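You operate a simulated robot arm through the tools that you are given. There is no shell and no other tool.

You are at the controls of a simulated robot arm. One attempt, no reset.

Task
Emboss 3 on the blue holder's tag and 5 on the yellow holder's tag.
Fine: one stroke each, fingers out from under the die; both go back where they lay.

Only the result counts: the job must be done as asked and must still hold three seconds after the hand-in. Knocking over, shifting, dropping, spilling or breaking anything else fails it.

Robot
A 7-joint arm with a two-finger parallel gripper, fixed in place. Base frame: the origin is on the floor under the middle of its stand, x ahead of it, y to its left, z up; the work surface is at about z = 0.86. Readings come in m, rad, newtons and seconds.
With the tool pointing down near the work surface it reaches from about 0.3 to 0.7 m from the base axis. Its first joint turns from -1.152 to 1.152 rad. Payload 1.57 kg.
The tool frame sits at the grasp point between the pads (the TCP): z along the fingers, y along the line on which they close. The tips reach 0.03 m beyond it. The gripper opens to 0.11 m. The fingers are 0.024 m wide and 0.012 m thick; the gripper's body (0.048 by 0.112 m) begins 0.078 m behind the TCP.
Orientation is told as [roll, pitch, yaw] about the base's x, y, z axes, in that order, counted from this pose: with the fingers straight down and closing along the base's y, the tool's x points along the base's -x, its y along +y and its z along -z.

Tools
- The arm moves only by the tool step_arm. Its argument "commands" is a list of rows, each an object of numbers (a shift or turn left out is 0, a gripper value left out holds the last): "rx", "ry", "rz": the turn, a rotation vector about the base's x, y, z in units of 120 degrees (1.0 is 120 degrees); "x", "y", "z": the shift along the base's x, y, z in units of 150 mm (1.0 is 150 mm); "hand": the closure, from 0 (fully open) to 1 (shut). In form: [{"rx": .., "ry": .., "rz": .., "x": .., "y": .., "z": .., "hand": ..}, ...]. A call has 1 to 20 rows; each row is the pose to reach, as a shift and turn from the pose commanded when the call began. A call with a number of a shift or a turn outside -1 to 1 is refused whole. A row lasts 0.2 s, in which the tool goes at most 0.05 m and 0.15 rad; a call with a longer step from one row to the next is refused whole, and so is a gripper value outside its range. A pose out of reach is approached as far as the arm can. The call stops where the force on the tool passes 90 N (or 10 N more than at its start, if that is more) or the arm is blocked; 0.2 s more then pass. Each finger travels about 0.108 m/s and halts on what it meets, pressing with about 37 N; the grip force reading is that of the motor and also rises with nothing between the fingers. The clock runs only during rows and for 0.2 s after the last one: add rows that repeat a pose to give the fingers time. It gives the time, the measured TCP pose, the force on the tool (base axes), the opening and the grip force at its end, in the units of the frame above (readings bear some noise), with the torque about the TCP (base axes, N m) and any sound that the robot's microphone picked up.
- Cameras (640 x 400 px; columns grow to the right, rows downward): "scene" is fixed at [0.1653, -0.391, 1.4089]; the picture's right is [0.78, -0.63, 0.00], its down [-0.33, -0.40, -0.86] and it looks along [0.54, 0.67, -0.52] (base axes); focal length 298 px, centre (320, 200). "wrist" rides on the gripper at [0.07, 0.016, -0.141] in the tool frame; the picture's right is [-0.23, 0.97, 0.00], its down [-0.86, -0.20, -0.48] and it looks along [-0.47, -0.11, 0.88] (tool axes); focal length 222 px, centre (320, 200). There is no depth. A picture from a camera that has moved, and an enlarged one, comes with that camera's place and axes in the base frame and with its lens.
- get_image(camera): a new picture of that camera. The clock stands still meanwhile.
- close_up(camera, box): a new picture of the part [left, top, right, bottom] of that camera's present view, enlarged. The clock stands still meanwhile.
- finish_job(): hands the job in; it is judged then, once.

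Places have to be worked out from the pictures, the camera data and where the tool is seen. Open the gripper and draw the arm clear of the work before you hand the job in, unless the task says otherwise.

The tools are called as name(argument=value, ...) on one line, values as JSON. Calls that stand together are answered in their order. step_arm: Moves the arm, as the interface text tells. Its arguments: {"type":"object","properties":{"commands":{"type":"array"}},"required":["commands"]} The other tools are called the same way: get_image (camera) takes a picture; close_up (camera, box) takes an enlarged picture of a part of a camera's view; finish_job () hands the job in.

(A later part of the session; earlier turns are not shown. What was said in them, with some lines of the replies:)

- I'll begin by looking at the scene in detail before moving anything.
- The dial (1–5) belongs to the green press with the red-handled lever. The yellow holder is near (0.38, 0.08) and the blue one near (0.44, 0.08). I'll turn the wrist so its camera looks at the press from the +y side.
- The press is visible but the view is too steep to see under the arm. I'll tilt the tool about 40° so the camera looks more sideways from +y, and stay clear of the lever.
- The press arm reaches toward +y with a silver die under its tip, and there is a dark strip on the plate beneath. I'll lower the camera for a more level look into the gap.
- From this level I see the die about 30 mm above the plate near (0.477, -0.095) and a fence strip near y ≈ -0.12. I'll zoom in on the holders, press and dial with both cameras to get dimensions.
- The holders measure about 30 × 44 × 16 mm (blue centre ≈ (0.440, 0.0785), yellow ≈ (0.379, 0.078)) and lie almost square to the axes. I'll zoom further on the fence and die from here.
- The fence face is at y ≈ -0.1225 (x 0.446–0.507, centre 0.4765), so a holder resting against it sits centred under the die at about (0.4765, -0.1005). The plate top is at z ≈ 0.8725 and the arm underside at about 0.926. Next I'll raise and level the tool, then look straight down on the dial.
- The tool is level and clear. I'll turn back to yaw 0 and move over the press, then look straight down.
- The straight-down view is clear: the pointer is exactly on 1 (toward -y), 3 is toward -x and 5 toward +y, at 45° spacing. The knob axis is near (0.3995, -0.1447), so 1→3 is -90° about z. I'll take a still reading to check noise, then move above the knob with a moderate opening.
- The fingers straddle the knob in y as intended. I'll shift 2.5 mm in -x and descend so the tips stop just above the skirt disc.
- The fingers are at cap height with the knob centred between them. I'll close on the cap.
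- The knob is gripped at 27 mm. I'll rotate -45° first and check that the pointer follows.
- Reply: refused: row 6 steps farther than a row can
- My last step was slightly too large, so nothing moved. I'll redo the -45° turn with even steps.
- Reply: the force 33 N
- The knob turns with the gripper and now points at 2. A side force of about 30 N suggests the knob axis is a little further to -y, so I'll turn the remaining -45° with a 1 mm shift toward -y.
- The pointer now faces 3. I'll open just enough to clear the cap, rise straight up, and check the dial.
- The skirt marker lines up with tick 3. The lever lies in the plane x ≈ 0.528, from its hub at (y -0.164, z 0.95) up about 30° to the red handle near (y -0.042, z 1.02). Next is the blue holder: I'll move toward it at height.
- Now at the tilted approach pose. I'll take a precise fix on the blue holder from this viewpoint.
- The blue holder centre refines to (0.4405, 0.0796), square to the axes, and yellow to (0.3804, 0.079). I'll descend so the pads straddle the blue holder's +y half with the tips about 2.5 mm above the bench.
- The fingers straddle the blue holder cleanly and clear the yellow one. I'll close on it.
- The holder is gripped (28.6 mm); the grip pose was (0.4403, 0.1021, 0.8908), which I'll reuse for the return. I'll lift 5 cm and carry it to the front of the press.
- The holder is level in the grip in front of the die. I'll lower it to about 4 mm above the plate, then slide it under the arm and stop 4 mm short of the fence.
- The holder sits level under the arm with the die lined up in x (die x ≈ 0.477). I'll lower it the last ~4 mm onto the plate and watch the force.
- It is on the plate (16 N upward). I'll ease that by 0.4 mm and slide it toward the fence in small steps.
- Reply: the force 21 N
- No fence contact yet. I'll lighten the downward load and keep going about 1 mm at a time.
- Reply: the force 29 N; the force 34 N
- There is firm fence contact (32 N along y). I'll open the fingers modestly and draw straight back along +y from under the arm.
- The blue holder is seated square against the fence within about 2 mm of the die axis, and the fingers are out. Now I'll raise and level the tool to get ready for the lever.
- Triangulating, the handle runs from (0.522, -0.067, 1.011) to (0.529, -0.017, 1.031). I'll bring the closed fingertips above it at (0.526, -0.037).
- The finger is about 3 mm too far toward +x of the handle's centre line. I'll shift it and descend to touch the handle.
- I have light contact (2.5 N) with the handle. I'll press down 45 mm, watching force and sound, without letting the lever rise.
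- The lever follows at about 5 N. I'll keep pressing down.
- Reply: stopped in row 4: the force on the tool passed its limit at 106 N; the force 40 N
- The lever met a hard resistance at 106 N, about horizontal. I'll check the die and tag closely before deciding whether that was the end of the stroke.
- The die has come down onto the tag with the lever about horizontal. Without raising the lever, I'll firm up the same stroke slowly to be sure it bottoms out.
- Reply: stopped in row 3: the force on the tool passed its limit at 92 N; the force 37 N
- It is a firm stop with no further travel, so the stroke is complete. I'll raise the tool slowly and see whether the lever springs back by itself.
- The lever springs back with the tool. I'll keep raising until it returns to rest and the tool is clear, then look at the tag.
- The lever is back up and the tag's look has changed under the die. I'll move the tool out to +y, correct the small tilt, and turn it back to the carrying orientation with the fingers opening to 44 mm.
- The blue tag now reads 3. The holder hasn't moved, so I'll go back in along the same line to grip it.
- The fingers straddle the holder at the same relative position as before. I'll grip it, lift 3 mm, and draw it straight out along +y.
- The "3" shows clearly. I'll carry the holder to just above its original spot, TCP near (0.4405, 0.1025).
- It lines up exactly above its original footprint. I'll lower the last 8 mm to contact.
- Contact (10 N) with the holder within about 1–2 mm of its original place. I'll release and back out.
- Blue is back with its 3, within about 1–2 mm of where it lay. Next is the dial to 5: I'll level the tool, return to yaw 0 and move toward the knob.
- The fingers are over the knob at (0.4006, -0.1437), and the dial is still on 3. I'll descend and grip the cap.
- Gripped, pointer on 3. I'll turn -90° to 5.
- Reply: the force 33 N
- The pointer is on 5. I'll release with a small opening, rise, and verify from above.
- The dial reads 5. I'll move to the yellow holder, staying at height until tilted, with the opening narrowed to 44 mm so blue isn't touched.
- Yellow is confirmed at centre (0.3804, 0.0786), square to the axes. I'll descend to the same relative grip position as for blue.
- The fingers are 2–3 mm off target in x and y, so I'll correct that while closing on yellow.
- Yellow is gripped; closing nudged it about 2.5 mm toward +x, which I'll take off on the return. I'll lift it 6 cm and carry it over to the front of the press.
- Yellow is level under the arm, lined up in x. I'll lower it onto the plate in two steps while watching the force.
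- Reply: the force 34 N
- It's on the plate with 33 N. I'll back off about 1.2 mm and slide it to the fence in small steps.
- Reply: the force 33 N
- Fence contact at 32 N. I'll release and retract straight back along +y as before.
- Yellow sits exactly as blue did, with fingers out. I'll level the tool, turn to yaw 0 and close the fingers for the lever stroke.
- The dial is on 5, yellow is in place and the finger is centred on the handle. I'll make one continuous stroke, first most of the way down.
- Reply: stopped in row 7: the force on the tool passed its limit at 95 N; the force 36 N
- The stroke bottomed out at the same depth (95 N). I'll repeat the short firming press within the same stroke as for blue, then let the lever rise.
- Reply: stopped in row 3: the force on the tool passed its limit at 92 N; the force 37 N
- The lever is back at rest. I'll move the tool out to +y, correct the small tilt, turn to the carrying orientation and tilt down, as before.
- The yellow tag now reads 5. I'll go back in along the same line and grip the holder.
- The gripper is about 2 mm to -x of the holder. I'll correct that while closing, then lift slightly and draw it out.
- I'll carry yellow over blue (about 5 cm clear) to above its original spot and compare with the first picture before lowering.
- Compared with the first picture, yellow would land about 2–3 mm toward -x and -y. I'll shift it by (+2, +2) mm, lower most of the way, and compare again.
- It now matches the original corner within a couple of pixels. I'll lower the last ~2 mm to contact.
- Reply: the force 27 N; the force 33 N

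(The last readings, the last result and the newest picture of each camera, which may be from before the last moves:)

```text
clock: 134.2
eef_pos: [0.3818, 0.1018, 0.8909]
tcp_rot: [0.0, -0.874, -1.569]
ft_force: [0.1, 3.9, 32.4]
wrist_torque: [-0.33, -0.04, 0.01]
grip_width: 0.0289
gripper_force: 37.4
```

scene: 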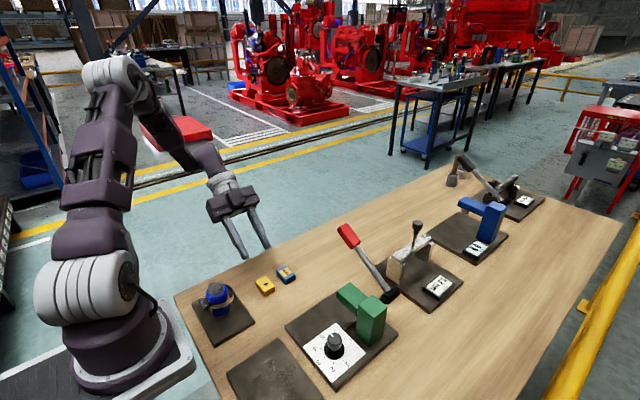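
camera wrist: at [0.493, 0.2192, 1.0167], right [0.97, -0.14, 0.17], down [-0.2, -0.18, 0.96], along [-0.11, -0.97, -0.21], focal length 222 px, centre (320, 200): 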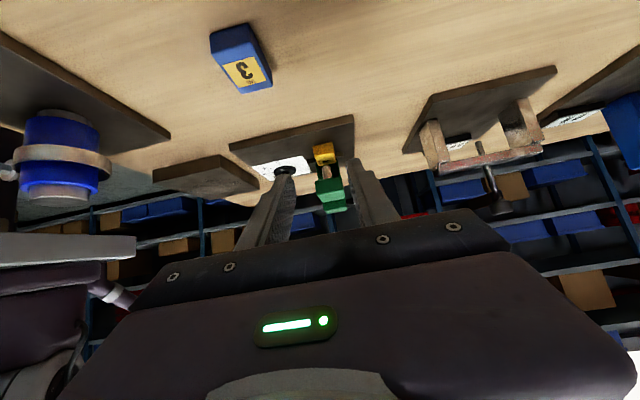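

It's firmly on the bench. I'll ease the load, open, and back out upward.

step_arm(commands=[{"z": 0.012}, {"z": 0.012, "hand": 0.85}, {"z": 0.012, "hand": 0.65}, {"z": 0.012, "hand": 0.6}, {"z": 0.012, "hand": 0.6}])

step_arm(commands=[{"y": 0.03, "z": 0.06}, {"y": 0.08, "z": 0.18}, {"y": 0.12, "z": 0.35}, {"y": 0.12, "z": 0.6}, {"y": 0.12, "z": 0.8}, {"y": 0.12, "z": 1.0}, {"y": 0.12, "z": 1.0}])

close_up(camera="scene", box=[245, 258, 305, 300])

get_image(camera="scene")

```text
clock: 135.4
eef_pos: [0.38, 0.1006, 0.8924]
tcp_rot: [-0.002, -0.872, -1.567]
ft_force: [0.5, 0.3, -0.1]
wrist_torque: [0.0, 0.0, -0.04]
grip_width: 0.044
gripper_force: 0.0
```

```text
clock: 137.0
eef_pos: [0.3799, 0.1207, 1.042]
tcp_rot: [-0.003, -0.873, -1.567]
ft_force: [-0.5, -0.2, 0.5]
wrist_torque: [0.02, -0.01, 0.01]
grip_width: 0.0441
gripper_force: 0.1
```

```text
9.52 times, centred on (275, 279) of scene
camera zoom: at [0.1653, -0.391, 1.4089], right [0.78, -0.63, 0.0], down [-0.33, -0.4, -0.86], along [0.54, 0.67, -0.52], focal length 2833 px, centre (749, -552)
```

zoom: 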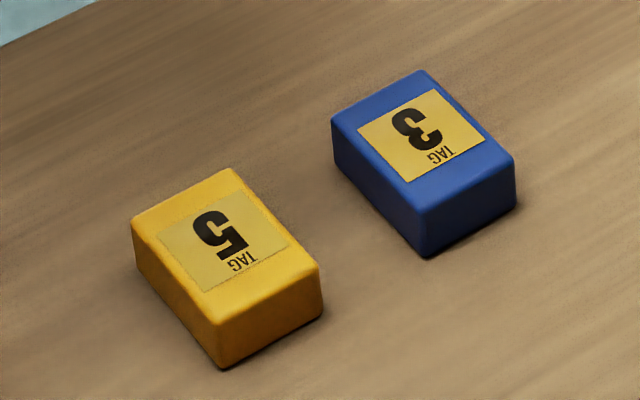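

```text
taken
```

scene: 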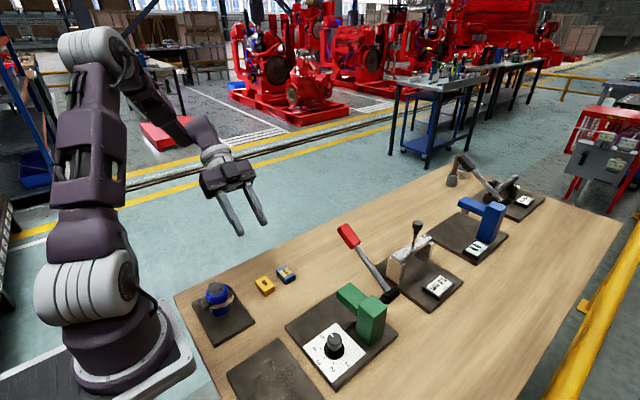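

Both holders are back in place showing 3 (blue) and 5 (yellow), and nothing else has moved. I'll level the tool, open fully and draw the arm up clear.

step_arm(commands=[{"rx": 0.06, "z": 0.15}, {"rx": 0.12, "z": 0.3}, {"rx": 0.18, "z": 0.45}, {"rx": 0.24, "z": 0.6}, {"rx": 0.3, "z": 0.75}, {"rx": 0.36, "z": 0.9, "hand": 0.0}, {"rx": 0.4167, "z": 1.0, "hand": 0.0}, {"rx": 0.4167, "z": 1.0, "hand": 0.0}, {"rx": 0.4167, "z": 1.0, "hand": 0.0}])

get_image(camera="scene")

close_up(camera="scene", box=[230, 200, 430, 380])

```text
clock: 139.0
eef_pos: [0.3788, 0.119, 1.1903]
tcp_rot: [0.001, 0.001, -1.57]
ft_force: [0.4, 0.0, -0.3]
wrist_torque: [0.01, 0.01, 0.0]
grip_width: 0.1101
gripper_force: 0.0
```

```text
taken
```

scene: 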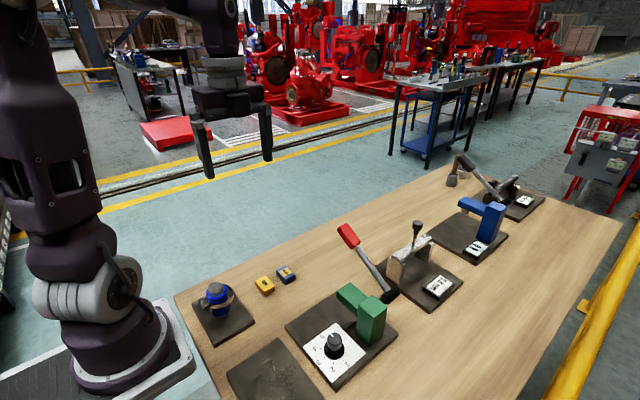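

```text
2.22 times, centred on (330, 290) of scene
camera zoom: at [0.1653, -0.391, 1.4089], right [0.78, -0.63, 0.0], down [-0.33, -0.4, -0.86], along [0.54, 0.67, -0.52], focal length 661 px, centre (298, 0)
```

zoom: 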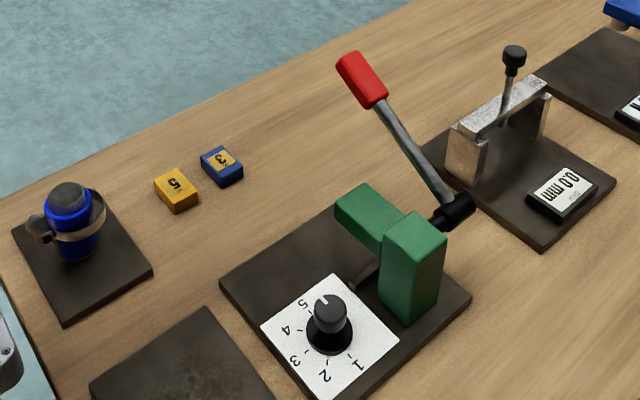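

The arm is clear with the gripper open, the lever is up, blue reads 3 and yellow reads 5, and both holders lie where they were. I'll hand the job in.

finish_job()

```text
The job is handed in.
```

The job is done and handed in: the blue holder's tag reads 3 and the yellow holder's tag reads 5. Both holders are back within about 2 mm of where they lay.

- **Strokes:** each tag got one stroke. At the bottom of each, I pressed once more before letting the lever rise, to be sure it had gone all the way.
- **Fingers:** they were drawn clear of the die before each stroke.
- **Dial:** it is left on 5. It started on 1, and I didn't turn it back because you hadn't asked for that.
- **Surroundings:** nothing else on the bench moved in the final pictures. The lever is back up, the gripper is open and the arm is clear.
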